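You operate a simulated robot arm through the tools that you are given. There is no shell and no other tool. Be economical: measure what you need, move in short steps, check, and stop when the job is done.

The job below is to be done with a simulated two-armed robot. You get a single attempt, and the scene is never put back.

TASK
Open the bottom store drawer, put the large foam insert in the inside of the bottom store drawer and shut the drawer again. Put the dark rock bar marked "R21" from the middle of the plaster bench on the low shelf of the plaster bench and the dark rock bar marked "R23" on the shelf of the measuring bench. Any order will do.
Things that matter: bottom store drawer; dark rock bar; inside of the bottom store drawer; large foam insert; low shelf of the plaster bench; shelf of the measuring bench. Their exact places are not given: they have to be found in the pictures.

The check looks at the end state, three seconds after you hand in, the way a careful person would. Anything else that was tipped, shoved, dropped, spilled or broken makes it a failure.

THE ROBOT
Two 7-joint arms with two-finger parallel grippers on one trunk, on a base that drives. Base frame: it is fixed to the floor where the robot stands at the start and does not move with it; the origin is under the middle of the robot, x ahead of it, y to its left, z up. Units: mm, degrees, N and s.
The left shoulder is at the start at [50, 165, 1044], the right one opposite. With the tool pointing down near the work surface each hand reaches from about 100 to 680 mm from the robot's upright axis, wherever it stands, measured 20 degrees to its own side. Places, roughly: bottom store drawer [1500, -100, 400]; dark rock bar [2750, 750, 1000]; inside of the bottom store drawer [1500, -200, 300]; large foam insert [1250, -250, 1000]; low shelf of the plaster bench [3000, 900, 300]; shelf of the measuring bench [900, -700, 300]. Payload 3.91 kg a hand.
Tool frame (each hand has its own): the origin (TCP) lies between the finger pads and is the grasp point; the fingertips stand 30 mm ahead of it; z points along the fingers, y is the line along which they close. Largest opening 110 mm; finger width 20, thickness 10; the body of the gripper, 48 by 112 mm, starts 55 mm behind the TCP.
Orientation is told as [roll, pitch, yaw] about the base's x, y, z axes, in that order, counted from this pose: with the fingers straight down and closing along the base's y, the tool's x points along the base's -x, its y along +y and its z along -z.

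THE INTERFACE
- The arms move only by the tool arm_command. It takes "left_rows", "right_rows" or both (then of equal length, played together; a hand with none holds still); each is one flat list of numbers, 7 for each row, row after row: the shift along the tool's x, y, z in units of 100 mm (1.0 is 100 mm), then the turn, a rotation vector about the tool's x, y, z in units of 180 degrees (1.0 is 180 degrees), then the opening, from 0 (shut) to 1 (fully open). In form: [tx, ty, tz, wx, wy, wz, jaw, tx, ty, tz, wx, wy, wz, jaw, ...]. A call has 1 to 20 rows; each row is the pose to reach, as a shift and turn from the pose commanded when the call began, along the tool's axes at that moment. A call with a number of a shift or a turn outside -1 to 1 is refused whole. Each row takes 0.2 s and may step no farther than 50 mm and 8.6 degrees from the row before; otherwise, or with a gripper value out of range, the whole call is refused. A pose out of reach is approached as far as the arm can. The call stops where the force on the tool passes 40 N (or 10 N more than at its start, if that is more) or the arm is blocked; 0.2 s more then pass. Each finger travels about 45 mm/s and halts on what it meets, pressing with about 29 N; the grip force reading is that of the motor and also rises with nothing between the fingers. The clock runs only during rows and for 0.2 s after the last one: add rows that repeat a pose to give the fingers time. The reply holds the time, the measured pose of the TCP, the force on the tool along the base axes, the opening and the grip force, in the units named above and with some noise, with the torque about the TCP (base axes, N m) and any sound that the robot's microphone picked up.
- Cameras (640 x 400 px; columns grow to the right, rows downward): "scene" is now at [111.5, 13.2, 1201.6]; the picture's right is [0.16, -0.99, 0.00], its down [-0.69, -0.11, -0.72] and it looks along [0.71, 0.11, -0.69] (base axes); focal length 249 px, centre (320, 200). "left" rides on the left gripper at [72, -17, -103] in its tool frame; the picture's right is [0.23, 0.97, 0.00], its down [-0.76, 0.18, -0.62] and it looks along [-0.61, 0.14, 0.78] (tool axes); focal length 222 px, centre (320, 200). "right" rides on the right gripper at [72, 17, -103] in its tool frame; the picture's right is [-0.23, 0.97, 0.00], its down [-0.76, -0.18, -0.62] and it looks along [-0.61, -0.14, 0.78] (tool axes); focal length 222 px, centre (320, 200).
- get_image(camera): a new picture of that camera. The clock stands still meanwhile.
- lift_body(by): slides the trunk up (or, below 0, down) by that many mm; the arms and the scene camera ride with it, the base frame stays. It gives what a move gives, with no picture.
- drive_base(legs): drives the robot by 1 to 6 legs, each [ahead, left, turn to the left] in mm, mm and degrees, along the robot's own axes; the way and the turn of a leg run together, so that a leg with both is an arc; at most 1500 mm and 180 degrees a leg. The arms and the cameras ride along, it lands a little off, and it stops where it bumps. It gives what a move gives.
- turn_head(pan, tilt): turns the head with the scene camera to pan (to the left, within 80 degrees either way) and tilt (down, from -29 to 69), counted from straight ahead of the robot. It gives what a move gives.
- probe_pixels(camera, pixels): for up to 12 pixels [column, row] of the newest picture of that camera ("zoom" is the newest enlarged one), the place [x, y, z] in the base frame of the surface seen there, good to about 2 mm. The clock stands still meanwhile.
- enlarge(camera, box): a new picture of the part [left, top, right, bottom] of that camera's present view, enlarged. The clock stands still meanwhile.
- hand_in(): hands the job in; it is judged then, once.

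Work in short steps. Measure before you move; look again where a grasp or a placing could have gone wrong, and mend it. You have 110 turns and 88 pictures in all, those below and enlarged ones among them. Open the grippers and draw the arms clear of the work before you hand the job in, unless the task says otherwise; then end with one line.

The tools are called after "Call:" as a command line: name --argument value ..., lists and objects as JSON in quotes. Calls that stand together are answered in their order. arm_command: Moves the arms, as the interface text tells. Its arguments: {"type":"object","properties":{"left_rows":{"type":"array","items":{"type":"number"}},"right_rows":{"type":"array","items":{"type":"number"}}},"required":[]} The other tools are called the same way: lift_body (by) slides the trunk up or down; drive_base (legs) drives the base; turn_head (pan, tilt) turns the head that bears the scene camera; get_image (camera) takes a picture; probe_pixels (camera, pixels) gives the place of the surface under pixels of a picture; enlarge (camera, box) takes an enlarged picture of a part of a camera's view; hand_in () hands the job in.

At the start:

```text
time: 0.0
left_tool_pos: [376.8, 179.0, 656.0]
left_tool_rot: [0.0, 0.0, -0.1]
left_force: [0.4, -0.4, -0.2]
left_wrist_torque: [0.02, 0.01, -0.03]
left_finger_gap: 110.0
left_grasp_force: 0.0
right_tool_pos: [394.7, -212.7, 677.1]
right_tool_rot: [0.0, 0.0, 0.0]
right_force: [-0.1, 0.3, -0.5]
right_wrist_torque: [0.03, 0.01, -0.01]
right_finger_gap: 110.0
right_grasp_force: 0.0
trunk travel left (down, up): [-264.0, 239.0]
robot x, y, heading: [-2.6, -3.0, 0.2]
head pan, tilt: [8.9, 44.0]
```

scene: 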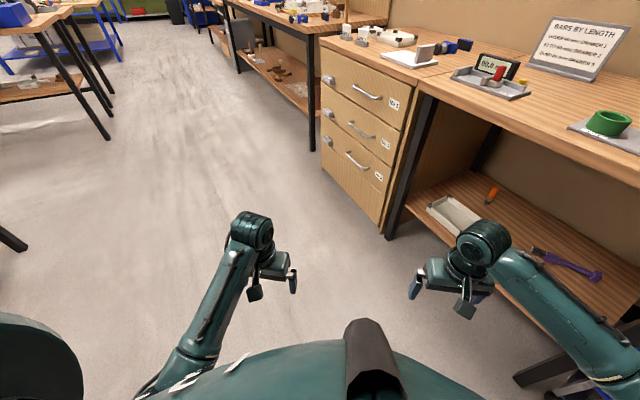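
right: 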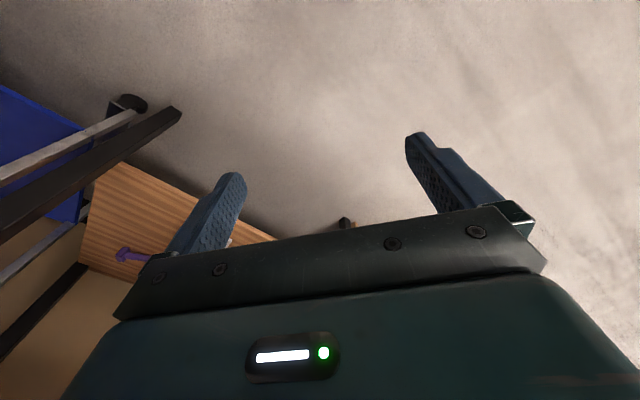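
left: 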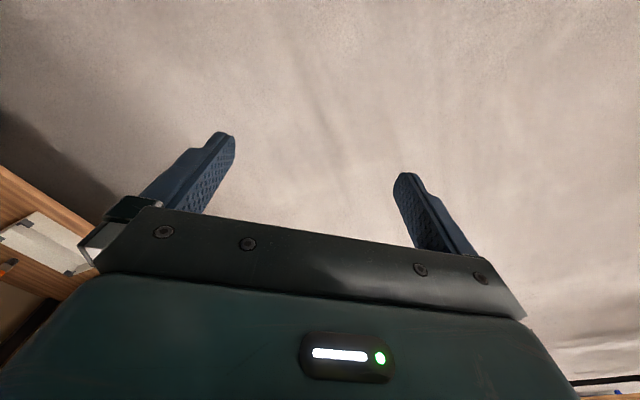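

The scene shows a three-drawer cabinet around (365,130) with a bench at right; I enlarge the cabinet/bench region and the far bench to find the insert and the bars.

Call:
enlarge --camera "scene" --box '[300, 0, 640, 212]'

Call:
probe_pixels --camera "scene" --pixels '[[368, 93], [360, 130], [357, 160], [320, 50], [414, 95], [325, 160], [380, 220], [424, 52], [400, 38], [408, 58], [450, 210], [560, 260]]'

Call:
turn_head --pan 15 --tilt 15

Call:
get_image --camera "scene"

```text
1.88 times, centred on (470, 106) of scene
```

zoom: 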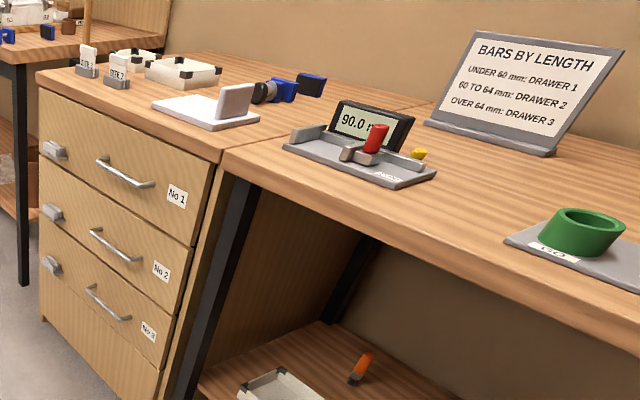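

```text
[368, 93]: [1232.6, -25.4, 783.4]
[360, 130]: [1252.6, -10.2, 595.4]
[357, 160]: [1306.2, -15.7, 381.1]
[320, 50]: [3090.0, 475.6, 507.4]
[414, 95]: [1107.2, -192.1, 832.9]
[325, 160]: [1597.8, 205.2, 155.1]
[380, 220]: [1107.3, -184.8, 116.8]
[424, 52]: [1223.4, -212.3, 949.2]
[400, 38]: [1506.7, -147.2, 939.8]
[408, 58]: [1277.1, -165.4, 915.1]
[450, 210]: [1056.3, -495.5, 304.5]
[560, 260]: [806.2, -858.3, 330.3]
```

```text
time: 0.9
left_tool_pos: [376.2, 179.7, 655.6]
left_tool_rot: [0.0, 0.0, 0.0]
left_force: [0.8, -0.8, -0.8]
left_wrist_torque: [0.01, -0.01, 0.0]
left_finger_gap: 110.2
left_grasp_force: 0.0
right_tool_pos: [394.7, -213.3, 678.5]
right_tool_rot: [0.0, 0.0, 0.0]
right_force: [-0.7, -0.4, -0.1]
right_wrist_torque: [0.0, -0.02, 0.01]
right_finger_gap: 110.4
right_grasp_force: 0.2
trunk travel left (down, up): [-264.0, 239.0]
robot x, y, heading: [-0.2, 3.1, -0.1]
head pan, tilt: [15.0, 15.0]
```

```text
83 pictures are left
```

scene: 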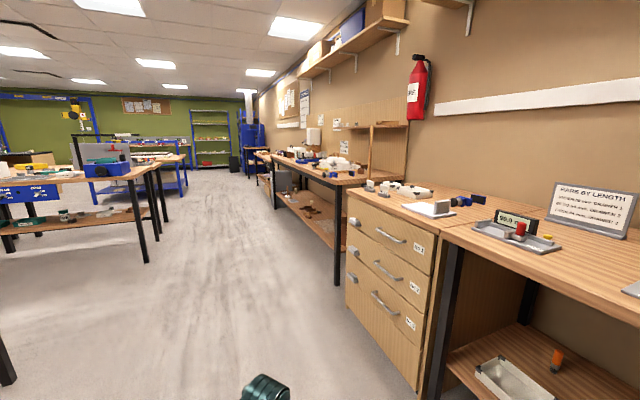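

The plaster bench seems to be the one beyond the cabinet (320,165). I enlarge it and the cabinet top.

Call:
enlarge --camera "scene" --box '[240, 130, 400, 230]'

Call:
enlarge --camera "scene" --box '[340, 170, 500, 270]'

Call:
enlarge --camera "scene" --box '[335, 205, 455, 365]'

```text
4.00 times, centred on (320, 180) of scene
```

zoom: 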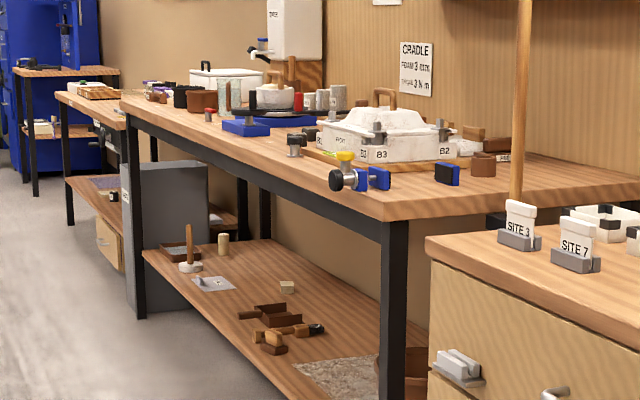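

```text
4.00 times, centred on (420, 220) of scene
```

zoom: 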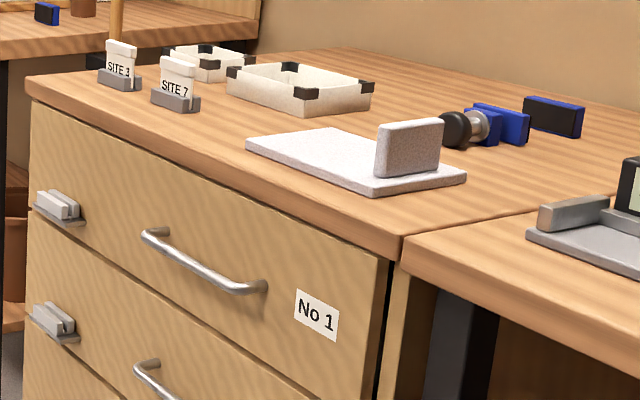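

```text
2.50 times, centred on (395, 285) of scene
```

zoom: 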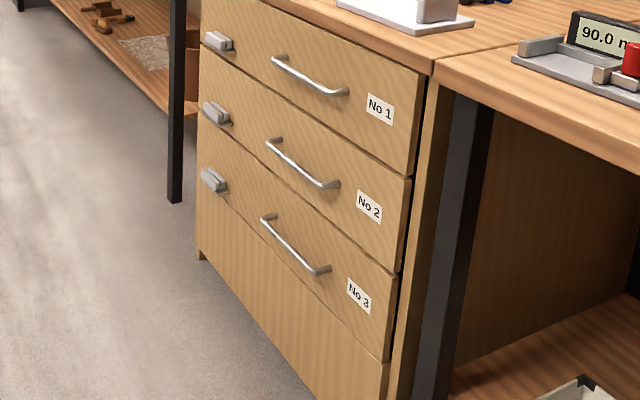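

Drawer 3 is the bottom one, with grey objects (latches?) on the left. I probe geometry of the cabinet front and the obstacles in the aisle before driving.

Call:
probe_pixels --camera "scene" --pixels '[[345, 325], [420, 388], [350, 210], [437, 240], [336, 284], [147, 260], [8, 380], [135, 180], [300, 215], [355, 188], [20, 180], [330, 178]]'

Call:
probe_pixels --camera "zoom" --pixels '[[268, 216], [324, 270], [213, 180], [200, 250], [272, 140], [338, 186], [385, 360], [405, 270], [198, 140], [278, 60], [345, 93], [360, 295]]'

```text
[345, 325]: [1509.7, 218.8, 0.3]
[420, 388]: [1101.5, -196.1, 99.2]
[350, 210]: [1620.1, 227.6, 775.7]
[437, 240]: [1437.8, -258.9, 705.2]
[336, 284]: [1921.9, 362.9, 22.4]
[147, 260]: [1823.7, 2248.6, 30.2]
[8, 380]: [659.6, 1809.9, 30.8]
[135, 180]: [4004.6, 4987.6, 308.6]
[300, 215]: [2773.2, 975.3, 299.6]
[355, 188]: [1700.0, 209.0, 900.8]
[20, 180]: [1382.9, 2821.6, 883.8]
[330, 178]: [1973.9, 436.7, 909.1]
```

```text
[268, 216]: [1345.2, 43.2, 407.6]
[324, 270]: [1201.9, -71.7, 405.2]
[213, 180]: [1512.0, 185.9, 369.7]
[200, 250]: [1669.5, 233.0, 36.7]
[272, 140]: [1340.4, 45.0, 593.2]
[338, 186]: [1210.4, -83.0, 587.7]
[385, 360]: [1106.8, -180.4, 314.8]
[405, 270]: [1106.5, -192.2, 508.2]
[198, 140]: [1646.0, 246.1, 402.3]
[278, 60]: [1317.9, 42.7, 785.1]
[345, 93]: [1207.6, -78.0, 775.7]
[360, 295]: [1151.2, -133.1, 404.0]
```

The cabinet front runs at 39° through [1107,-185] to [1605,220], so I must stand off it facing heading −51°. I drive into the aisle and turn towards the cabinet.

Call:
drive_base --legs '[[830, 560, 0], [0, 0, -51]]'

Call:
turn_head --pan 0 --tilt 40

Call:
get_image --camera "scene"

```text
time: 8.6
left_tool_pos: [1206.6, 375.8, 655.1]
left_tool_rot: [0.0, -0.1, -51.2]
left_force: [0.3, 0.4, -0.1]
left_wrist_torque: [-0.04, 0.0, -0.02]
left_finger_gap: 110.2
left_grasp_force: 0.0
right_tool_pos: [912.2, 115.7, 678.7]
right_tool_rot: [0.0, 0.0, -51.2]
right_force: [-0.4, 0.4, -0.4]
right_wrist_torque: [-0.01, 0.0, -0.01]
right_finger_gap: 109.7
right_grasp_force: 0.0
trunk travel left (down, up): [-264.0, 239.0]
robot x, y, heading: [829.4, 561.3, -50.9]
head pan, tilt: [15.0, 15.0]
```

```text
time: 9.5
left_tool_pos: [1206.5, 374.5, 656.0]
left_tool_rot: [0.0, 0.0, -51.1]
left_force: [-0.1, 0.5, 0.0]
left_wrist_torque: [-0.01, 0.01, 0.03]
left_finger_gap: 109.9
left_grasp_force: 0.0
right_tool_pos: [912.5, 115.9, 677.1]
right_tool_rot: [0.0, -0.1, -51.3]
right_force: [-0.4, 0.4, -0.9]
right_wrist_torque: [0.0, 0.03, 0.05]
right_finger_gap: 109.8
right_grasp_force: 0.0
trunk travel left (down, up): [-264.0, 239.0]
robot x, y, heading: [832.8, 555.8, -51.2]
head pan, tilt: [0.0, 40.0]
```

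```text
79 pictures are left
```

scene: 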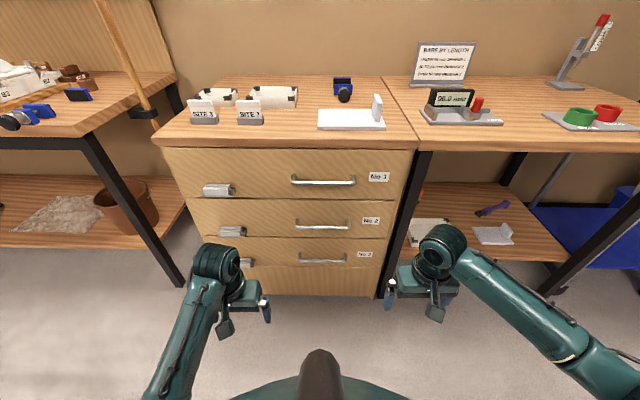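

Now a straight view: latch-like grey blocks at left of each drawer; white L-shapes at (352,118) and on the shelf at (495,233). I enlarge these.

Call:
enlarge --camera "scene" --box '[180, 70, 420, 170]'

Call:
enlarge --camera "scene" --box '[400, 180, 560, 280]'

Call:
enlarge --camera "scene" --box '[190, 170, 390, 295]'

Call:
probe_pixels --camera "scene" --pixels '[[320, 112], [318, 128], [384, 128], [377, 112], [375, 97], [381, 122], [476, 236], [512, 240], [428, 225], [302, 260], [346, 259], [246, 262]]'

```text
2.67 times, centred on (300, 120) of scene
```

zoom: 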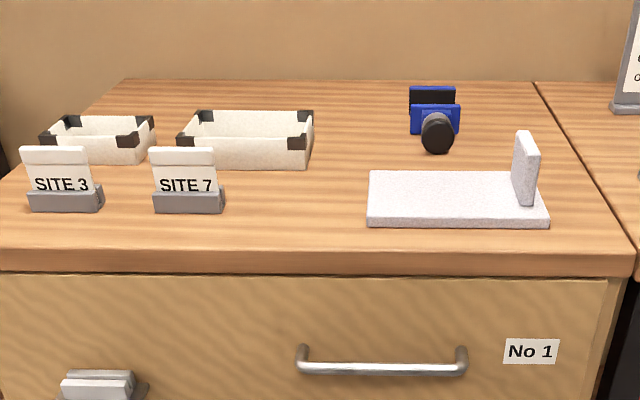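

```text
4.00 times, centred on (480, 230) of scene
```

zoom: 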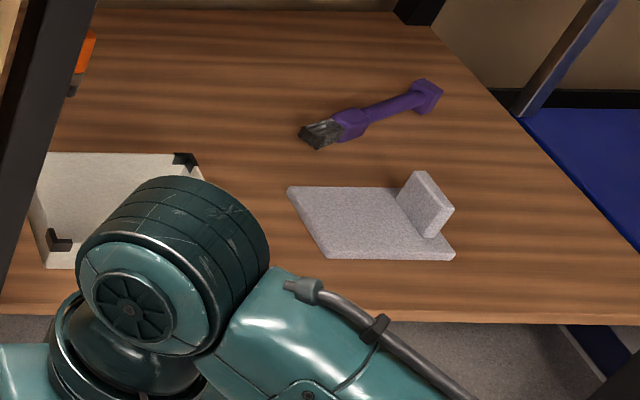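

```text
3.20 times, centred on (290, 232) of scene
```

zoom: 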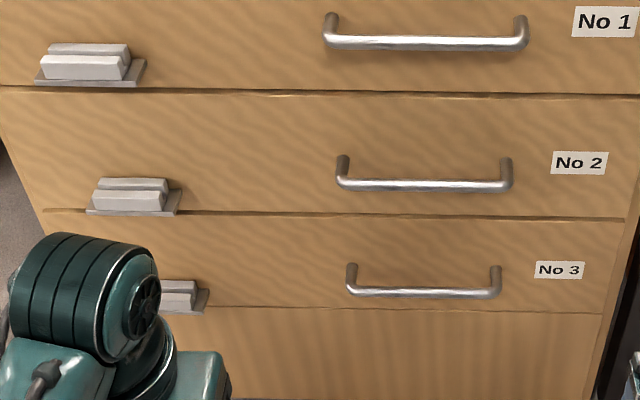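

```text
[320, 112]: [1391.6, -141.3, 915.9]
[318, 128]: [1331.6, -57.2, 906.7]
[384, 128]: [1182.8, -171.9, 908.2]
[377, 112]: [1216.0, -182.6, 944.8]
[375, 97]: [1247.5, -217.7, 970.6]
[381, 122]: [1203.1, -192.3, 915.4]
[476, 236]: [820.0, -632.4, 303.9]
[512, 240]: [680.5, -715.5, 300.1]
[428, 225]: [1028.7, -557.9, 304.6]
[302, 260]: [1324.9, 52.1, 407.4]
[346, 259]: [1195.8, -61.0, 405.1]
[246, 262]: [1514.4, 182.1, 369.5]
```

The L-shaped foam on the cabinet (352,118) is the large insert with a tab at [1232,-200]. Each drawer has a grey double block at left, perhaps a catch; I lower the trunk and shift the left arm aside to view it.

Call:
lift_body --by -200

Call:
arm_command --left_rows '[0.2, 0.4, 0, 0, 0, 0, 1, 0.4, 0.8, 0, 0, 0, 0, 1, 0.6, 1, 0, 0, 0, 0, 1, 1, 1, 0, 0, 0, 0, 1]'

Call:
turn_head --pan 20 --tilt 40

Call:
enlarge --camera "scene" --box '[240, 120, 440, 245]'

```text
time: 11.7
left_tool_pos: [1227.6, 384.8, 462.1]
left_tool_rot: [1.3, -1.6, -49.6]
left_force: [0.6, 0.2, 0.5]
left_wrist_torque: [-0.02, -0.01, -0.02]
left_finger_gap: 110.1
left_grasp_force: 0.1
right_tool_pos: [913.3, 117.7, 480.7]
right_tool_rot: [-0.2, -0.3, -51.2]
right_force: [-0.8, 0.0, 0.2]
right_wrist_torque: [0.0, 0.0, 0.0]
right_finger_gap: 110.3
right_grasp_force: 0.1
trunk travel left (down, up): [-64.0, 439.0]
robot x, y, heading: [827.8, 560.3, -50.9]
head pan, tilt: [0.0, 40.0]
```

```text
time: 12.7
left_tool_pos: [1219.6, 516.2, 454.0]
left_tool_rot: [0.0, -0.1, -51.2]
left_force: [0.1, -0.7, 0.3]
left_wrist_torque: [-0.01, 0.02, -0.01]
left_finger_gap: 110.1
left_grasp_force: 0.0
right_tool_pos: [911.6, 116.0, 478.1]
right_tool_rot: [0.0, -0.1, -51.2]
right_force: [0.1, 0.7, 0.4]
right_wrist_torque: [0.0, 0.02, 0.01]
right_finger_gap: 110.0
right_grasp_force: 0.1
trunk travel left (down, up): [-64.0, 439.0]
robot x, y, heading: [827.6, 558.0, -51.2]
head pan, tilt: [0.0, 40.0]
```

```text
time: 13.5
left_tool_pos: [1221.0, 515.8, 454.8]
left_tool_rot: [0.1, 0.0, -51.2]
left_force: [-0.2, -1.0, 0.2]
left_wrist_torque: [-0.02, -0.02, -0.04]
left_finger_gap: 109.9
left_grasp_force: 0.0
right_tool_pos: [911.6, 115.9, 479.1]
right_tool_rot: [0.0, 0.0, -51.2]
right_force: [0.6, -0.1, 0.1]
right_wrist_torque: [-0.02, -0.01, 0.0]
right_finger_gap: 109.9
right_grasp_force: 0.0
trunk travel left (down, up): [-64.0, 439.0]
robot x, y, heading: [831.7, 558.6, -51.4]
head pan, tilt: [20.0, 40.0]
```

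```text
3.20 times, centred on (340, 182) of scene
```

zoom: 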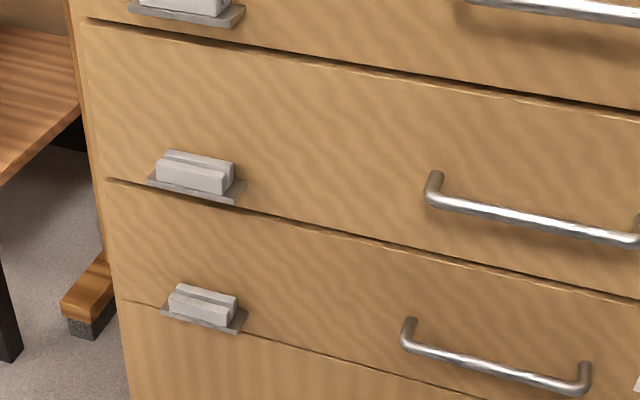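

The grey blocks look like card slots (same as the SITE stands), not latches. I drive 100 mm left and turn the right hand to point ahead (tilted 25° down) with fingers closing vertically, moving it 100 mm left.

Call:
drive_base --legs '[[0, 100, 0]]'

Call:
arm_command --right_rows '[0, 0.071, 0, -0.02, -0.02, 0.0314, 1, 0, 0.143, 0, -0.04, -0.04, 0.0629, 1, 0, 0.214, 0, -0.06, -0.06, 0.0943, 1, 0, 0.286, 0, -0.08, -0.08, 0.126, 1, 0, 0.357, 0, -0.1, -0.1, 0.157, 1, 0, 0.429, 0, -0.12, -0.12, 0.189, 1, 0, 0.5, 0, -0.1405, -0.1405, 0.22, 1, 0, 0.571, 0, -0.1606, -0.1606, 0.2514, 1, 0, 0.643, 0, -0.1806, -0.1806, 0.2829, 1, 0, 0.714, 0, -0.2007, -0.2007, 0.3143, 1, 0, 0.786, 0, -0.2208, -0.2208, 0.3457, 1, 0, 0.857, 0, -0.2409, -0.2409, 0.3771, 1, 0, 0.929, 0, -0.2609, -0.2609, 0.4086, 1, 0, 1, 0, -0.281, -0.281, 0.44, 1, 0, 1, 0, -0.281, -0.281, 0.44, 1]'

Call:
turn_head --pan 0 --tilt 45

Call:
get_image --camera "scene"

```text
time: 15.1
left_tool_pos: [1299.6, 579.2, 455.7]
left_tool_rot: [0.0, 0.0, -51.3]
left_force: [-0.2, -0.3, 0.7]
left_wrist_torque: [-0.02, 0.03, -0.01]
left_finger_gap: 110.0
left_grasp_force: 0.0
right_tool_pos: [989.6, 178.7, 478.2]
right_tool_rot: [0.1, 0.0, -51.3]
right_force: [0.4, 0.6, 1.0]
right_wrist_torque: [-0.01, 0.0, -0.01]
right_finger_gap: 109.9
right_grasp_force: 0.0
trunk travel left (down, up): [-64.0, 439.0]
robot x, y, heading: [909.8, 619.9, -51.5]
head pan, tilt: [20.0, 40.0]
```

```text
time: 17.5
left_tool_pos: [1298.3, 579.8, 453.7]
left_tool_rot: [0.2, 0.0, -51.2]
left_force: [0.0, -0.5, -0.1]
left_wrist_torque: [0.02, 0.01, 0.0]
left_finger_gap: 110.0
left_grasp_force: 0.1
right_tool_pos: [987.2, 148.4, 496.0]
right_tool_rot: [56.0, -14.5, -134.9]
right_force: [0.5, 0.0, -0.8]
right_wrist_torque: [0.0, 0.01, -0.03]
right_finger_gap: 110.1
right_grasp_force: 0.0
trunk travel left (down, up): [-64.0, 439.0]
robot x, y, heading: [913.9, 617.6, -51.2]
head pan, tilt: [20.0, 40.0]
stopped in row 12 (right hand): the arm was blocked; the commanded pose is now the measured one
```

```text
time: 18.4
left_tool_pos: [1298.8, 578.6, 455.7]
left_tool_rot: [0.2, 0.0, -51.2]
left_force: [-0.3, -0.4, 0.7]
left_wrist_torque: [-0.03, -0.01, 0.02]
left_finger_gap: 110.2
left_grasp_force: 0.0
right_tool_pos: [987.4, 148.7, 493.4]
right_tool_rot: [55.5, -14.4, -134.8]
right_force: [0.0, -0.4, -0.9]
right_wrist_torque: [-0.02, 0.01, 0.01]
right_finger_gap: 109.5
right_grasp_force: 0.2
trunk travel left (down, up): [-64.0, 439.0]
robot x, y, heading: [911.8, 619.3, -51.3]
head pan, tilt: [0.0, 45.0]
```

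```text
74 pictures are left
```

scene: 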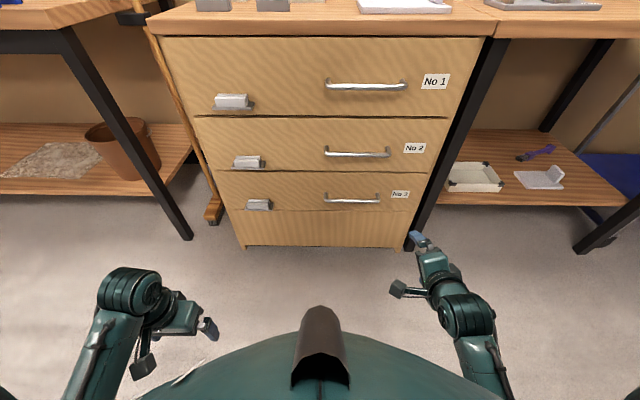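

The right wrist was blocked turning this way (joint limit). I turn it back first.

Call:
arm_command --right_rows '[0, 0, 0, 0.0162, 0.0233, -0.032, 1, 0, 0, 0, 0.0323, 0.0467, -0.064, 1, 0, 0, 0, 0.0485, 0.07, -0.096, 1, 0, 0, 0, 0.0647, 0.0933, -0.128, 1, 0, 0, 0, 0.081, 0.1167, -0.16, 1, 0, 0, 0, 0.097, 0.14, -0.192, 1, 0, 0, 0, 0.113, 0.1633, -0.224, 1, 0, 0, 0, 0.1293, 0.1867, -0.256, 1, 0, 0, 0, 0.1455, 0.21, -0.288, 1, 0, 0, 0, 0.1617, 0.233, -0.32, 1, 0, 0, 0, 0.178, 0.2567, -0.352, 1, 0, 0, 0, 0.194, 0.28, -0.384, 1]'

```text
time: 21.0
left_tool_pos: [1299.5, 579.1, 455.8]
left_tool_rot: [0.0, 0.0, -51.2]
left_force: [-0.6, 0.5, 0.1]
left_wrist_torque: [0.01, -0.01, 0.0]
left_finger_gap: 110.1
left_grasp_force: 0.0
right_tool_pos: [988.7, 149.1, 496.2]
right_tool_rot: [-0.1, 0.4, -51.1]
right_force: [1.3, -0.6, -0.4]
right_wrist_torque: [-0.01, 0.02, 0.0]
right_finger_gap: 109.9
right_grasp_force: 0.1
trunk travel left (down, up): [-64.0, 439.0]
robot x, y, heading: [907.7, 618.9, -51.1]
head pan, tilt: [0.0, 45.0]
```

Now the opposite roll, with the 100 mm move to the left.

Call:
arm_command --right_rows '[0, 0.071, 0, 0.02, -0.02, -0.0314, 1, 0, 0.143, 0, 0.04, -0.04, -0.0629, 1, 0, 0.214, 0, 0.06, -0.06, -0.0943, 1, 0, 0.286, 0, 0.08, -0.08, -0.126, 1, 0, 0.357, 0, 0.1, -0.1, -0.157, 1, 0, 0.429, 0, 0.12, -0.12, -0.189, 1, 0, 0.5, 0, 0.1405, -0.1405, -0.22, 1, 0, 0.571, 0, 0.1606, -0.1606, -0.2514, 1, 0, 0.643, 0, 0.1806, -0.1806, -0.2829, 1, 0, 0.714, 0, 0.2007, -0.2007, -0.3143, 1, 0, 0.786, 0, 0.2208, -0.2208, -0.3457, 1, 0, 0.857, 0, 0.2409, -0.2409, -0.3771, 1, 0, 0.929, 0, 0.2609, -0.2609, -0.4086, 1, 0, 1, 0, 0.281, -0.281, -0.44, 1, 0, 1, 0, 0.281, -0.281, -0.44, 1]'

```text
time: 24.4
left_tool_pos: [1298.2, 579.7, 454.2]
left_tool_rot: [-0.3, -0.5, -51.2]
left_force: [-0.1, 0.6, -0.9]
left_wrist_torque: [-0.02, 0.04, 0.01]
left_finger_gap: 110.2
left_grasp_force: 0.0
right_tool_pos: [1086.5, 204.9, 549.4]
right_tool_rot: [-70.6, -3.9, 39.1]
right_force: [0.5, 0.0, 0.3]
right_wrist_torque: [0.01, -0.01, -0.01]
right_finger_gap: 110.2
right_grasp_force: 0.1
trunk travel left (down, up): [-64.0, 439.0]
robot x, y, heading: [910.2, 616.8, -51.5]
head pan, tilt: [0.0, 45.0]
stopped in row 15 (right hand): the arm was blocked; the commanded pose is now the measured one
```

The pose is nearly right (20° down), at z 549 mm. I extend ahead and downward ~90/60 mm to see whether the arm frees up.

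Call:
arm_command --right_rows '[0, 0.02, 0.33, 0, 0, 0, 1, 0, 0.06, 0.66, 0, 0, 0, 1, 0, 0.1, 1, 0, 0, 0, 1, 0, 0.4, 1, 0, 0, 0, 1, 0, 0.7, 1, 0, 0, 0, 1, 0, 1, 1, 0, 0, 0, 1]'

```text
time: 26.0
left_tool_pos: [1298.8, 578.6, 451.6]
left_tool_rot: [0.1, 0.0, -51.2]
left_force: [-0.1, 0.6, -0.3]
left_wrist_torque: [0.01, 0.01, 0.0]
left_finger_gap: 109.9
left_grasp_force: 0.1
right_tool_pos: [1116.9, 117.5, 430.8]
right_tool_rot: [-72.6, -2.1, 35.9]
right_force: [0.1, -0.7, 0.0]
right_wrist_torque: [-0.01, 0.04, -0.01]
right_finger_gap: 109.7
right_grasp_force: 0.1
trunk travel left (down, up): [-64.0, 439.0]
robot x, y, heading: [909.4, 619.2, -51.0]
head pan, tilt: [0.0, 45.0]
stopped in row 6 (right hand): the arm was blocked; the commanded pose is now the measured one
```

TCP is now at u≈199 (handle centre u≈237), n≈228, z 431. I drive 38 left and 110 ahead, lower the trunk by 28, then look.

Call:
drive_base --legs '[[110, 38, 0]]'

Call:
lift_body --by -28

Call:
get_image --camera "scene"

Call:
get_image --camera "right"

```text
time: 27.2
left_tool_pos: [1396.1, 517.7, 454.9]
left_tool_rot: [0.0, 0.0, -51.3]
left_force: [0.3, -0.2, -0.4]
left_wrist_torque: [0.02, 0.03, 0.01]
left_finger_gap: 109.6
left_grasp_force: 0.0
right_tool_pos: [1212.7, 56.1, 431.0]
right_tool_rot: [-72.5, -2.1, 35.9]
right_force: [0.8, 0.1, -0.1]
right_wrist_torque: [0.0, 0.04, 0.01]
right_finger_gap: 110.0
right_grasp_force: 0.1
trunk travel left (down, up): [-64.0, 439.0]
robot x, y, heading: [1008.3, 558.5, -51.0]
head pan, tilt: [0.0, 45.0]
```

```text
time: 27.9
left_tool_pos: [1396.4, 518.1, 426.5]
left_tool_rot: [0.0, 0.1, -51.3]
left_force: [0.2, 0.0, 0.3]
left_wrist_torque: [-0.01, 0.01, 0.0]
left_finger_gap: 110.1
left_grasp_force: 0.1
right_tool_pos: [1213.3, 56.9, 401.8]
right_tool_rot: [-72.5, -2.0, 35.9]
right_force: [0.1, 0.4, -0.6]
right_wrist_torque: [0.02, 0.0, -0.01]
right_finger_gap: 109.6
right_grasp_force: 0.1
trunk travel left (down, up): [-36.0, 467.0]
robot x, y, heading: [1006.4, 557.4, -51.2]
head pan, tilt: [0.0, 45.0]
```

```text
73 pictures are left
```

scene: 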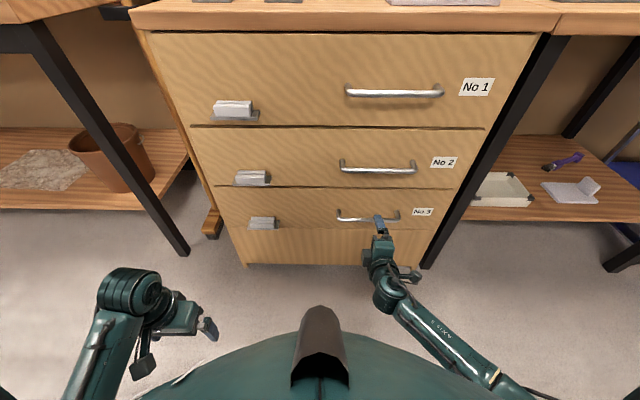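

```text
72 pictures are left
```

right: 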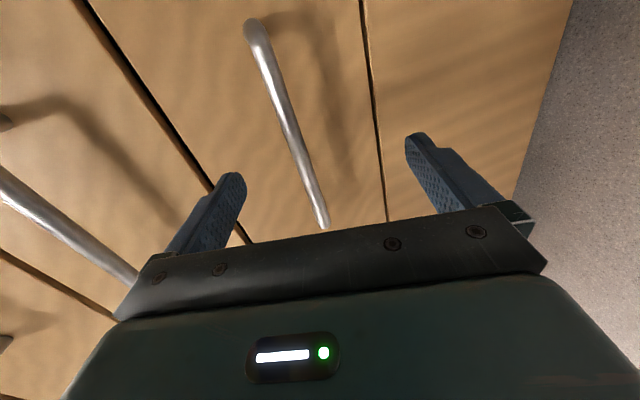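

The bar lies between the fingers in the right camera. I probe the bar for its exact height.

Call:
probe_pixels --camera "scene" --pixels '[[350, 218], [362, 219], [392, 217], [340, 212], [397, 212]]'

Call:
probe_pixels --camera "right" --pixels '[[258, 50], [285, 120], [310, 185], [430, 160], [225, 195]]'

```text
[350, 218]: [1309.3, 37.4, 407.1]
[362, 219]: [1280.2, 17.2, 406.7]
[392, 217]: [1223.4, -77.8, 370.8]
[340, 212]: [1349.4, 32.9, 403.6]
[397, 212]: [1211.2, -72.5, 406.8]
```

```text
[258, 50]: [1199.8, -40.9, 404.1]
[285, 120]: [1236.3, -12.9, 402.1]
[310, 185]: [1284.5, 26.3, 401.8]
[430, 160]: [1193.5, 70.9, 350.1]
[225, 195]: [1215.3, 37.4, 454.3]
```

Bar at z≈404, n≈47; TCP at n=121, z 402. I move the right hand 72 mm straight ahead and then close.

Call:
arm_command --right_rows '[0, -0.07, 0.23, 0, 0, 0, 1, 0, -0.14, 0.46, 0, 0, 0, 1, 0, -0.22, 0.69, 0, 0, 0, 1, 0, -0.22, 0.69, 0, 0, 0, 1]'

Call:
get_image --camera "right"

```text
time: 28.7
left_tool_pos: [1395.9, 517.9, 427.9]
left_tool_rot: [0.0, -0.1, -51.3]
left_force: [-0.3, -0.4, -0.3]
left_wrist_torque: [0.0, -0.02, -0.02]
left_finger_gap: 110.0
left_grasp_force: 0.1
right_tool_pos: [1252.1, 4.9, 402.8]
right_tool_rot: [-72.6, -1.9, 35.9]
right_force: [-10.6, 10.8, 5.6]
right_wrist_torque: [-0.73, -0.73, 0.02]
right_finger_gap: 110.0
right_grasp_force: 0.0
trunk travel left (down, up): [-36.0, 467.0]
robot x, y, heading: [1004.8, 559.6, -51.4]
head pan, tilt: [0.0, 45.0]
stopped in row 4 (right hand): the force on the tool passed its limit at 87 N (the readings are from after the stop); the commanded pose is now the measured one
```

```text
71 pictures are left
```

right: 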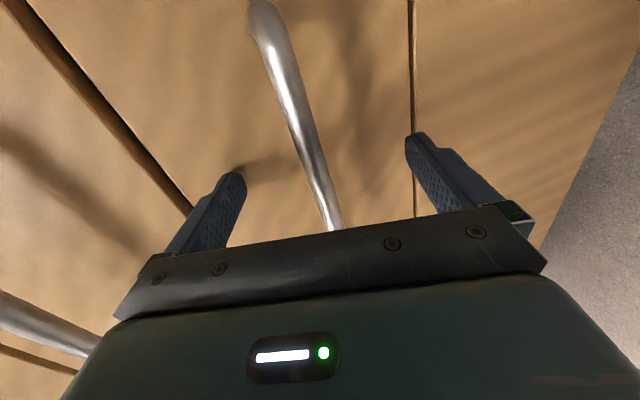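

The fingertips touched the drawer face. I back off 4 mm and close on the bar.

Call:
arm_command --right_rows '[0, 0.01, -0.04, 0, 0, 0, 1, 0, 0.01, -0.04, 0, 0, 0, 0.5, 0, 0.01, -0.04, 0, 0, 0, 0, 0, 0.01, -0.04, 0, 0, 0, 0, 0, 0.01, -0.04, 0, 0, 0, 0, 0, 0.01, -0.04, 0, 0, 0, 0, 0, 0.01, -0.04, 0, 0, 0, 0, 0, 0.01, -0.04, 0, 0, 0, 0, 0, 0.01, -0.04, 0, 0, 0, 0]'

```text
time: 30.7
left_tool_pos: [1397.1, 518.0, 427.1]
left_tool_rot: [0.0, 0.1, -51.3]
left_force: [1.0, 0.5, 0.4]
left_wrist_torque: [-0.01, -0.03, 0.02]
left_finger_gap: 109.8
left_grasp_force: 0.2
right_tool_pos: [1250.2, 5.9, 404.9]
right_tool_rot: [-72.8, -1.8, 36.1]
right_force: [-0.2, -0.8, 7.5]
right_wrist_torque: [-0.66, 0.66, 0.24]
right_finger_gap: 14.3
right_grasp_force: 44.8
trunk travel left (down, up): [-36.0, 467.0]
robot x, y, heading: [1003.9, 555.9, -51.1]
head pan, tilt: [0.0, 45.0]
```

The bar is gripped (14.3 mm). I pull by driving back 150 mm.

Call:
drive_base --legs '[[-150, 0, 0]]'

Call:
get_image --camera "scene"

```text
time: 32.1
left_tool_pos: [1305.1, 632.5, 427.9]
left_tool_rot: [0.0, -0.1, -51.1]
left_force: [-0.3, 0.5, -0.9]
left_wrist_torque: [-0.01, 0.02, -0.04]
left_finger_gap: 109.8
left_grasp_force: 0.1
right_tool_pos: [1160.3, 123.7, 404.2]
right_tool_rot: [-72.7, -2.1, 36.3]
right_force: [7.6, 6.3, 12.7]
right_wrist_torque: [-0.66, 0.58, 0.29]
right_finger_gap: 14.1
right_grasp_force: 45.1
trunk travel left (down, up): [-36.0, 467.0]
robot x, y, heading: [913.6, 671.0, -51.1]
head pan, tilt: [0.0, 45.0]
```

```text
70 pictures are left
```

scene: 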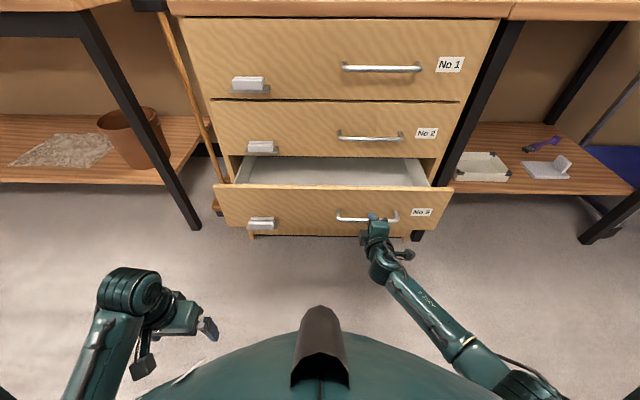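

The drawer opens. I pull 100 mm further.

Call:
drive_base --legs '[[-100, 0, 0]]'

Call:
arm_command --right_rows '[0, 0, 0, 0, 0, 0, 0.4, 0, 0, 0, 0, 0, 0, 0.8, 0, 0, 0, 0, 0, 0, 1, 0, 0, 0, 0, 0, 0, 1, 0, 0, 0, 0, 0, 0, 1, 0, 0, 0, 0, 0, 0, 1, 0, 0.05, -0.4, 0, 0, 0, 1, 0, 0.1, -0.8, 0, 0, 0, 1]'

Call:
get_image --camera "scene"

```text
time: 33.2
left_tool_pos: [1242.1, 712.6, 427.8]
left_tool_rot: [0.1, 0.0, -51.1]
left_force: [-0.4, 0.4, -0.7]
left_wrist_torque: [-0.03, -0.03, 0.0]
left_finger_gap: 109.9
left_grasp_force: 0.1
right_tool_pos: [1098.5, 203.9, 403.5]
right_tool_rot: [-72.7, -2.3, 36.7]
right_force: [10.5, 9.0, 4.3]
right_wrist_torque: [-0.6, 0.67, 0.35]
right_finger_gap: 14.0
right_grasp_force: 45.1
trunk travel left (down, up): [-36.0, 467.0]
robot x, y, heading: [849.8, 753.8, -51.0]
head pan, tilt: [0.0, 45.0]
```

```text
time: 35.2
left_tool_pos: [1241.9, 711.2, 427.7]
left_tool_rot: [0.1, 0.0, -51.1]
left_force: [-0.4, -0.8, -0.4]
left_wrist_torque: [0.02, -0.03, 0.04]
left_finger_gap: 109.9
left_grasp_force: 0.0
right_tool_pos: [1041.1, 227.8, 437.3]
right_tool_rot: [-75.4, -0.5, 34.1]
right_force: [-0.2, -0.2, -0.1]
right_wrist_torque: [0.01, 0.01, -0.04]
right_finger_gap: 110.1
right_grasp_force: 0.0
trunk travel left (down, up): [-36.0, 467.0]
robot x, y, heading: [852.1, 751.2, -51.1]
head pan, tilt: [0.0, 45.0]
stopped in row 8 (right hand): the arm was blocked; the commanded pose is now the measured one
```

```text
69 pictures are left
```

scene: 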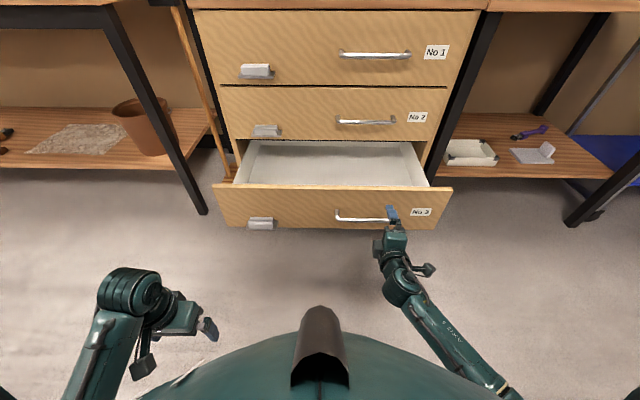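

The drawer is open and empty. I probe its interior and bring the base back 150 mm so the hand is well clear.

Call:
probe_pixels --camera "scene" --pixels '[[240, 180], [425, 182], [330, 170], [330, 180], [330, 145], [300, 189], [250, 148], [410, 148], [435, 185]]'

Call:
drive_base --legs '[[-100, 0, 0]]'

```text
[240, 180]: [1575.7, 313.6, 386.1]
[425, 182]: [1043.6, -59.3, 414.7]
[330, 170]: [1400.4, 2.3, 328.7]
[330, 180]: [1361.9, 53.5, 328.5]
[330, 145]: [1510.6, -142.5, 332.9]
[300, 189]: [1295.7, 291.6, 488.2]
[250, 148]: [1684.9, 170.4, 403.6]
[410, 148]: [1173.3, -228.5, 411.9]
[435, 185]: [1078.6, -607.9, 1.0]
```

```text
time: 36.4
left_tool_pos: [1179.1, 788.9, 427.9]
left_tool_rot: [0.1, 0.1, -51.1]
left_force: [0.3, 0.0, 0.5]
left_wrist_torque: [0.0, 0.01, -0.04]
left_finger_gap: 109.9
left_grasp_force: 0.1
right_tool_pos: [978.4, 306.5, 437.1]
right_tool_rot: [-75.4, -0.7, 34.0]
right_force: [-0.6, 0.0, 0.6]
right_wrist_torque: [0.0, -0.01, -0.03]
right_finger_gap: 109.8
right_grasp_force: 0.1
trunk travel left (down, up): [-36.0, 467.0]
robot x, y, heading: [789.6, 832.4, -51.0]
head pan, tilt: [0.0, 45.0]
```

Floor z 329, interior ~220 mm of opening. I'll pick the insert with the left hand from the right of the open drawer. First I fold the right hand back to pointing down, and lift the trunk.

Call:
arm_command --right_rows '[0, 0, -0.077, -0.0256, 0.0237, 0.0305, 1, 0, 0, -0.154, -0.0512, 0.0474, 0.0609, 1, 0, 0, -0.231, -0.0768, 0.0711, 0.0914, 1, 0, 0, -0.308, -0.1025, 0.0948, 0.1218, 1, 0, 0, -0.385, -0.1281, 0.1185, 0.1523, 1, 0, 0, -0.462, -0.1537, 0.1422, 0.1828, 1, 0, 0, -0.538, -0.1793, 0.1658, 0.2132, 1, 0, 0, -0.615, -0.2049, 0.1895, 0.2437, 1, 0, 0, -0.692, -0.2305, 0.2132, 0.2742, 1, 0, 0, -0.769, -0.2562, 0.2369, 0.3046, 1, 0, 0, -0.846, -0.2818, 0.2606, 0.3351, 1, 0, 0, -0.923, -0.3074, 0.2843, 0.3655, 1, 0, 0, -1, -0.333, 0.308, 0.396, 1]'

Call:
lift_body --by 440

```text
time: 37.4
left_tool_pos: [1178.2, 788.6, 429.6]
left_tool_rot: [0.2, 0.0, -51.1]
left_force: [-0.6, 0.8, 1.1]
left_wrist_torque: [-0.01, 0.0, -0.03]
left_finger_gap: 110.2
left_grasp_force: 0.1
right_tool_pos: [900.5, 281.3, 436.3]
right_tool_rot: [-58.1, -3.8, 8.5]
right_force: [0.1, 0.5, -0.5]
right_wrist_torque: [-0.03, 0.01, 0.0]
right_finger_gap: 110.3
right_grasp_force: 0.1
trunk travel left (down, up): [-36.0, 467.0]
robot x, y, heading: [788.8, 830.6, -51.1]
head pan, tilt: [0.0, 45.0]
stopped in row 5 (right hand): the arm was blocked; the commanded pose is now the measured one
```

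```text
refused: 440 is not a number from -400 to 400
```

Blocked near a joint limit while low. I raise the trunk (hands ride along, nothing above at n≈990) and continue the turn without retracting.

Call:
lift_body --by 300

Call:
arm_command --right_rows '[0, 0, 0, -0.0256, 0.0237, 0.0305, 1, 0, 0, 0, -0.0512, 0.0474, 0.0609, 1, 0, 0, 0, -0.0768, 0.0711, 0.0914, 1, 0, 0, 0, -0.1025, 0.0948, 0.1218, 1, 0, 0, 0, -0.1281, 0.1185, 0.1523, 1, 0, 0, 0, -0.1537, 0.1422, 0.1828, 1, 0, 0, 0, -0.1793, 0.1658, 0.2132, 1, 0, 0, 0, -0.2049, 0.1895, 0.2437, 1]'

```text
time: 40.4
left_tool_pos: [1178.5, 789.4, 727.2]
left_tool_rot: [-0.1, 0.0, -51.1]
left_force: [-0.6, -0.6, -0.1]
left_wrist_torque: [-0.02, 0.01, 0.01]
left_finger_gap: 110.3
left_grasp_force: 0.1
right_tool_pos: [904.6, 284.7, 734.6]
right_tool_rot: [-58.1, -4.1, 8.8]
right_force: [-0.3, 1.0, -0.1]
right_wrist_torque: [0.03, 0.0, 0.02]
right_finger_gap: 110.1
right_grasp_force: 0.2
trunk travel left (down, up): [-336.0, 167.0]
robot x, y, heading: [784.8, 828.8, -51.2]
head pan, tilt: [0.0, 45.0]
```

```text
time: 42.2
left_tool_pos: [1178.2, 788.7, 726.3]
left_tool_rot: [0.0, 0.0, -51.2]
left_force: [-0.4, 0.8, 0.7]
left_wrist_torque: [-0.03, -0.01, 0.0]
left_finger_gap: 110.1
left_grasp_force: 0.0
right_tool_pos: [902.8, 285.5, 734.4]
right_tool_rot: [-14.6, -2.3, -46.0]
right_force: [-0.2, 0.1, -0.4]
right_wrist_torque: [0.01, -0.02, 0.04]
right_finger_gap: 110.2
right_grasp_force: 0.0
trunk travel left (down, up): [-336.0, 167.0]
robot x, y, heading: [787.3, 831.5, -51.3]
head pan, tilt: [0.0, 45.0]
```

Now both hands: left up 100 mm; right back 100, up 100 and level.

Call:
arm_command --left_rows '[0, 0, -0.33, 0, 0, 0, 1, 0, 0, -0.66, 0, 0, 0, 1, 0, 0, -1, 0, 0, 0, 1, 0, 0, -1, 0, 0, 0, 1]' --right_rows '[0.25, 0, -0.25, -0.027, 0.004, 0.01, 1, 0.5, 0, -0.5, -0.054, 0.008, 0.02, 1, 0.75, 0, -0.75, -0.081, 0.013, 0.028, 1, 1, 0, -1, -0.081, 0.013, 0.028, 1]'

Call:
lift_body --by 160

```text
time: 43.1
left_tool_pos: [1179.1, 788.8, 823.4]
left_tool_rot: [0.0, -0.1, -51.2]
left_force: [0.8, 1.1, 0.1]
left_wrist_torque: [-0.03, -0.03, 0.04]
left_finger_gap: 110.1
left_grasp_force: 0.0
right_tool_pos: [808.3, 296.0, 801.3]
right_tool_rot: [-9.3, -2.0, -54.7]
right_force: [0.5, 0.7, 0.7]
right_wrist_torque: [-0.01, 0.02, 0.0]
right_finger_gap: 110.2
right_grasp_force: 0.1
right hand out of reach, approached as far as the arm can: row 3, 4
trunk travel left (down, up): [-336.0, 167.0]
robot x, y, heading: [787.9, 829.9, -51.3]
head pan, tilt: [0.0, 45.0]
stopped in row 4 (right hand): the arm was blocked; the commanded pose is now the measured one
```

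```text
time: 44.9
left_tool_pos: [1180.1, 788.6, 983.2]
left_tool_rot: [0.2, -0.1, -51.1]
left_force: [-0.2, -0.1, 0.5]
left_wrist_torque: [0.0, 0.0, -0.01]
left_finger_gap: 110.1
left_grasp_force: 0.0
right_tool_pos: [807.7, 295.3, 959.7]
right_tool_rot: [-9.3, -2.2, -54.6]
right_force: [0.4, -0.2, -1.4]
right_wrist_torque: [0.01, -0.01, 0.0]
right_finger_gap: 110.0
right_grasp_force: 0.0
trunk travel left (down, up): [-496.0, 7.0]
robot x, y, heading: [791.9, 828.5, -51.3]
head pan, tilt: [0.0, 45.0]
```

Right hand still sits wide at forward 424, left −323. I try to move it back and inward.

Call:
arm_command --right_rows '[0.2, 0.3, -0.1, 0, 0, 0, 1, 0.4, 0.6, -0.2, 0, 0, 0, 1, 0.7, 0.9, -0.3, 0, 0, 0, 1, 1, 1, -0.4, 0, 0, 0, 1]'

Call:
turn_head --pan -20 --tilt 38

Call:
get_image --camera "scene"

```text
time: 45.5
left_tool_pos: [1180.3, 787.7, 982.6]
left_tool_rot: [0.1, -0.1, -51.3]
left_force: [0.0, 0.3, -0.2]
left_wrist_torque: [-0.01, -0.07, 0.0]
left_finger_gap: 110.1
left_grasp_force: 0.0
right_tool_pos: [807.9, 293.5, 1019.3]
right_tool_rot: [-17.1, -10.5, -56.8]
right_force: [0.4, 0.5, 0.5]
right_wrist_torque: [0.0, -0.05, 0.01]
right_finger_gap: 109.8
right_grasp_force: 0.0
right hand out of reach, approached as far as the arm can: row 2, 3
trunk travel left (down, up): [-496.0, 7.0]
robot x, y, heading: [792.3, 827.5, -51.3]
head pan, tilt: [0.0, 45.0]
stopped in row 3 (right hand): the arm was blocked; the commanded pose is now the measured one
```

```text
time: 46.4
left_tool_pos: [1178.1, 788.2, 985.4]
left_tool_rot: [0.2, -0.1, -51.2]
left_force: [-0.2, -0.4, 0.0]
left_wrist_torque: [-0.01, 0.01, -0.01]
left_finger_gap: 110.0
left_grasp_force: 0.0
right_tool_pos: [807.1, 293.9, 1018.3]
right_tool_rot: [-17.0, -10.5, -56.9]
right_force: [-0.6, -0.1, 0.6]
right_wrist_torque: [0.03, 0.04, -0.01]
right_finger_gap: 110.0
right_grasp_force: 0.0
trunk travel left (down, up): [-496.0, 7.0]
robot x, y, heading: [787.3, 830.0, -51.1]
head pan, tilt: [-20.0, 38.0]
```

```text
68 pictures are left
```

scene: 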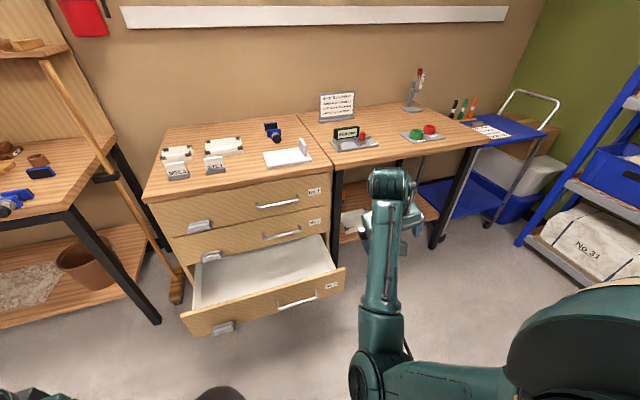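

Path is clear to the right. I drive sideways 619 mm right, then 430 ahead (still ~100 short), and look.

Call:
drive_base --legs '[[0, -619, 0], [430, 0, 0]]'

Call:
turn_head --pan 15 --tilt 45

Call:
get_image --camera "scene"

```text
time: 54.5
left_tool_pos: [962.8, 61.6, 983.7]
left_tool_rot: [0.2, -0.1, -51.4]
left_force: [0.2, -0.6, -0.8]
left_wrist_torque: [0.0, 0.07, 0.0]
left_finger_gap: 109.9
left_grasp_force: 0.0
right_tool_pos: [589.2, -432.4, 1018.8]
right_tool_rot: [-17.1, -10.4, -57.1]
right_force: [-0.1, -0.2, -0.6]
right_wrist_torque: [0.01, 0.02, -0.03]
right_finger_gap: 110.2
right_grasp_force: 0.1
trunk travel left (down, up): [-496.0, 7.0]
robot x, y, heading: [571.1, 106.1, -51.4]
head pan, tilt: [-20.0, 38.0]
```

```text
time: 55.5
left_tool_pos: [963.3, 61.3, 984.2]
left_tool_rot: [0.2, 0.0, -51.3]
left_force: [0.1, 0.1, 0.7]
left_wrist_torque: [0.02, 0.03, -0.05]
left_finger_gap: 109.8
left_grasp_force: 0.1
right_tool_pos: [588.5, -431.9, 1018.9]
right_tool_rot: [-16.9, -10.6, -57.2]
right_force: [-0.3, 0.0, 0.1]
right_wrist_torque: [0.01, 0.01, 0.01]
right_finger_gap: 109.9
right_grasp_force: 0.2
trunk travel left (down, up): [-496.0, 7.0]
robot x, y, heading: [572.2, 106.8, -51.5]
head pan, tilt: [15.0, 45.0]
```

```text
67 pictures are left
```

scene: 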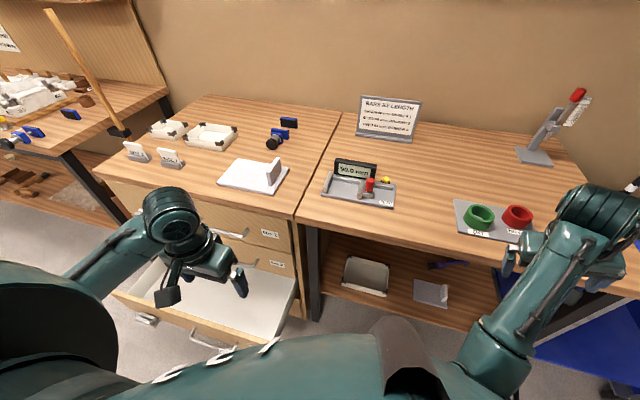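

The robot is at u=−231, n=564. I probe the insert's tab and plate, and the pot plate near the right hand.

Call:
enlarge --camera "scene" --box '[200, 140, 320, 215]'

Call:
probe_pixels --camera "scene" --pixels '[[455, 232], [520, 242], [517, 207], [530, 272]]'

```text
5.33 times, centred on (260, 178) of scene
```

zoom: 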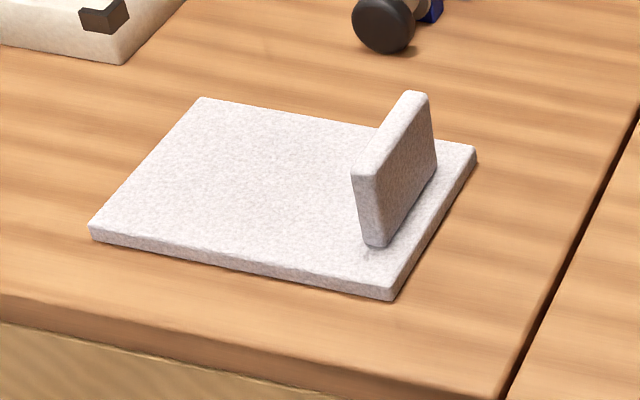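

```text
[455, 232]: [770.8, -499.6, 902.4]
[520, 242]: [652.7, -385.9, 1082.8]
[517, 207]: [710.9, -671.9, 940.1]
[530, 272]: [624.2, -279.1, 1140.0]
```

Call:
probe_pixels --camera "zoom" --pixels '[[92, 228], [200, 100], [472, 150], [390, 295], [364, 180], [415, 96], [378, 243], [434, 165], [390, 150], [405, 190], [355, 185], [388, 238]]'

```text
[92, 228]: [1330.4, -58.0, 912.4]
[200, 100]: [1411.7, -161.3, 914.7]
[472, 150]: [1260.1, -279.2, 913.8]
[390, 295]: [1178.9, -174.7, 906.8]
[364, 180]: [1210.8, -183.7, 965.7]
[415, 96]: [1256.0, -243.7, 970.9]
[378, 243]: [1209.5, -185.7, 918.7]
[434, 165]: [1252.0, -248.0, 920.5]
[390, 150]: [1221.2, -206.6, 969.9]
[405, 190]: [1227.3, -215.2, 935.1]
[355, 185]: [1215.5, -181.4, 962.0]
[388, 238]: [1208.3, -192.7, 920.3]
```

Tab centre ≈ [1235,−214], z 915–970, 75 mm wide along the depth. I drive 120 mm ahead, watching for a bump.

Call:
drive_base --legs '[[120, 0, 0.4]]'

Call:
arm_command --left_rows '[-0.4, 0, -0.1, 0, 0, 0, 1, -0.8, 0, -0.2, 0, 0, 0, 1, -1, 0, -0.3, 0, 0, 0, 1, -1, 0.38, -0.3, 0, 0, 0, 1]'

```text
time: 56.8
left_tool_pos: [1038.9, -29.7, 984.5]
left_tool_rot: [0.1, -0.1, -51.1]
left_force: [0.6, -0.2, -0.2]
left_wrist_torque: [0.02, 0.01, 0.03]
left_finger_gap: 110.0
left_grasp_force: 0.1
right_tool_pos: [667.3, -526.0, 1018.3]
right_tool_rot: [-17.0, -10.4, -56.8]
right_force: [0.5, -0.2, 0.2]
right_wrist_torque: [0.0, 0.0, 0.0]
right_finger_gap: 109.8
right_grasp_force: 0.0
trunk travel left (down, up): [-496.0, 7.0]
robot x, y, heading: [643.7, 8.8, -51.0]
head pan, tilt: [15.0, 45.0]
```

```text
time: 57.8
left_tool_pos: [1130.8, -82.8, 1013.6]
left_tool_rot: [0.1, -0.2, -51.1]
left_force: [-0.8, -0.8, -0.1]
left_wrist_torque: [0.0, 0.0, 0.0]
left_finger_gap: 109.9
left_grasp_force: 0.1
right_tool_pos: [667.6, -524.5, 1018.5]
right_tool_rot: [-17.2, -10.6, -56.8]
right_force: [-0.1, -0.2, -0.1]
right_wrist_torque: [0.01, -0.01, 0.0]
right_finger_gap: 109.9
right_grasp_force: 0.1
trunk travel left (down, up): [-496.0, 7.0]
robot x, y, heading: [644.1, 10.6, -51.1]
head pan, tilt: [15.0, 45.0]
```

TCP needs 167 mm more ahead, lateral OK. Tips are at z 983, above the tab (970). Move 100 then 67.

Call:
arm_command --left_rows '[-0.4, 0, 0, 0, 0, 0, 1, -0.8, 0, 0, 0, 0, 0, 1, -1, 0, 0, 0, 0, 0, 1]'

Call:
arm_command --left_rows '[-0.35, 0, 0, 0, 0, 0, 1, -0.67, 0, 0, 0, 0, 0, 1, -0.67, 0, 0, 0, 0, 0, 1]'

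Call:
get_image --camera "left"

```text
time: 58.6
left_tool_pos: [1192.7, -159.2, 1014.7]
left_tool_rot: [0.2, -0.2, -51.2]
left_force: [1.0, 0.4, 0.1]
left_wrist_torque: [-0.01, 0.01, 0.03]
left_finger_gap: 110.1
left_grasp_force: 0.0
right_tool_pos: [666.2, -525.3, 1019.3]
right_tool_rot: [-16.9, -10.5, -56.7]
right_force: [-0.2, 0.2, 0.2]
right_wrist_torque: [-0.02, 0.02, 0.0]
right_finger_gap: 109.9
right_grasp_force: 0.0
trunk travel left (down, up): [-496.0, 7.0]
robot x, y, heading: [647.3, 15.2, -51.1]
head pan, tilt: [15.0, 45.0]
```

```text
time: 59.4
left_tool_pos: [1234.5, -212.0, 1015.4]
left_tool_rot: [0.3, -0.2, -51.2]
left_force: [-0.3, -0.4, 0.1]
left_wrist_torque: [-0.03, -0.02, 0.04]
left_finger_gap: 110.1
left_grasp_force: 0.0
right_tool_pos: [667.8, -525.7, 1020.0]
right_tool_rot: [-17.0, -10.5, -56.8]
right_force: [-0.4, -0.2, 0.4]
right_wrist_torque: [0.0, 0.01, 0.0]
right_finger_gap: 109.9
right_grasp_force: 0.1
trunk travel left (down, up): [-496.0, 7.0]
robot x, y, heading: [646.3, 7.2, -51.0]
head pan, tilt: [15.0, 45.0]
```

```text
65 pictures are left
```

left: 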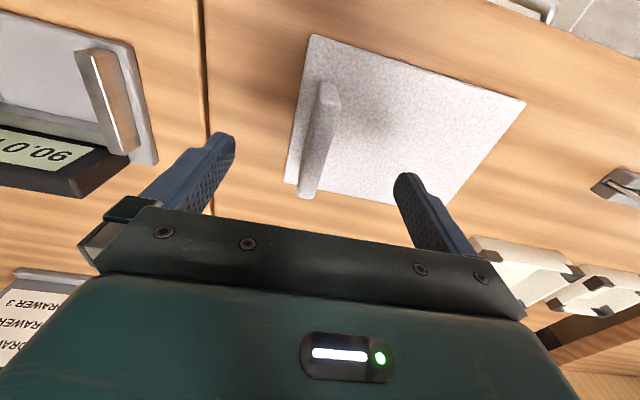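

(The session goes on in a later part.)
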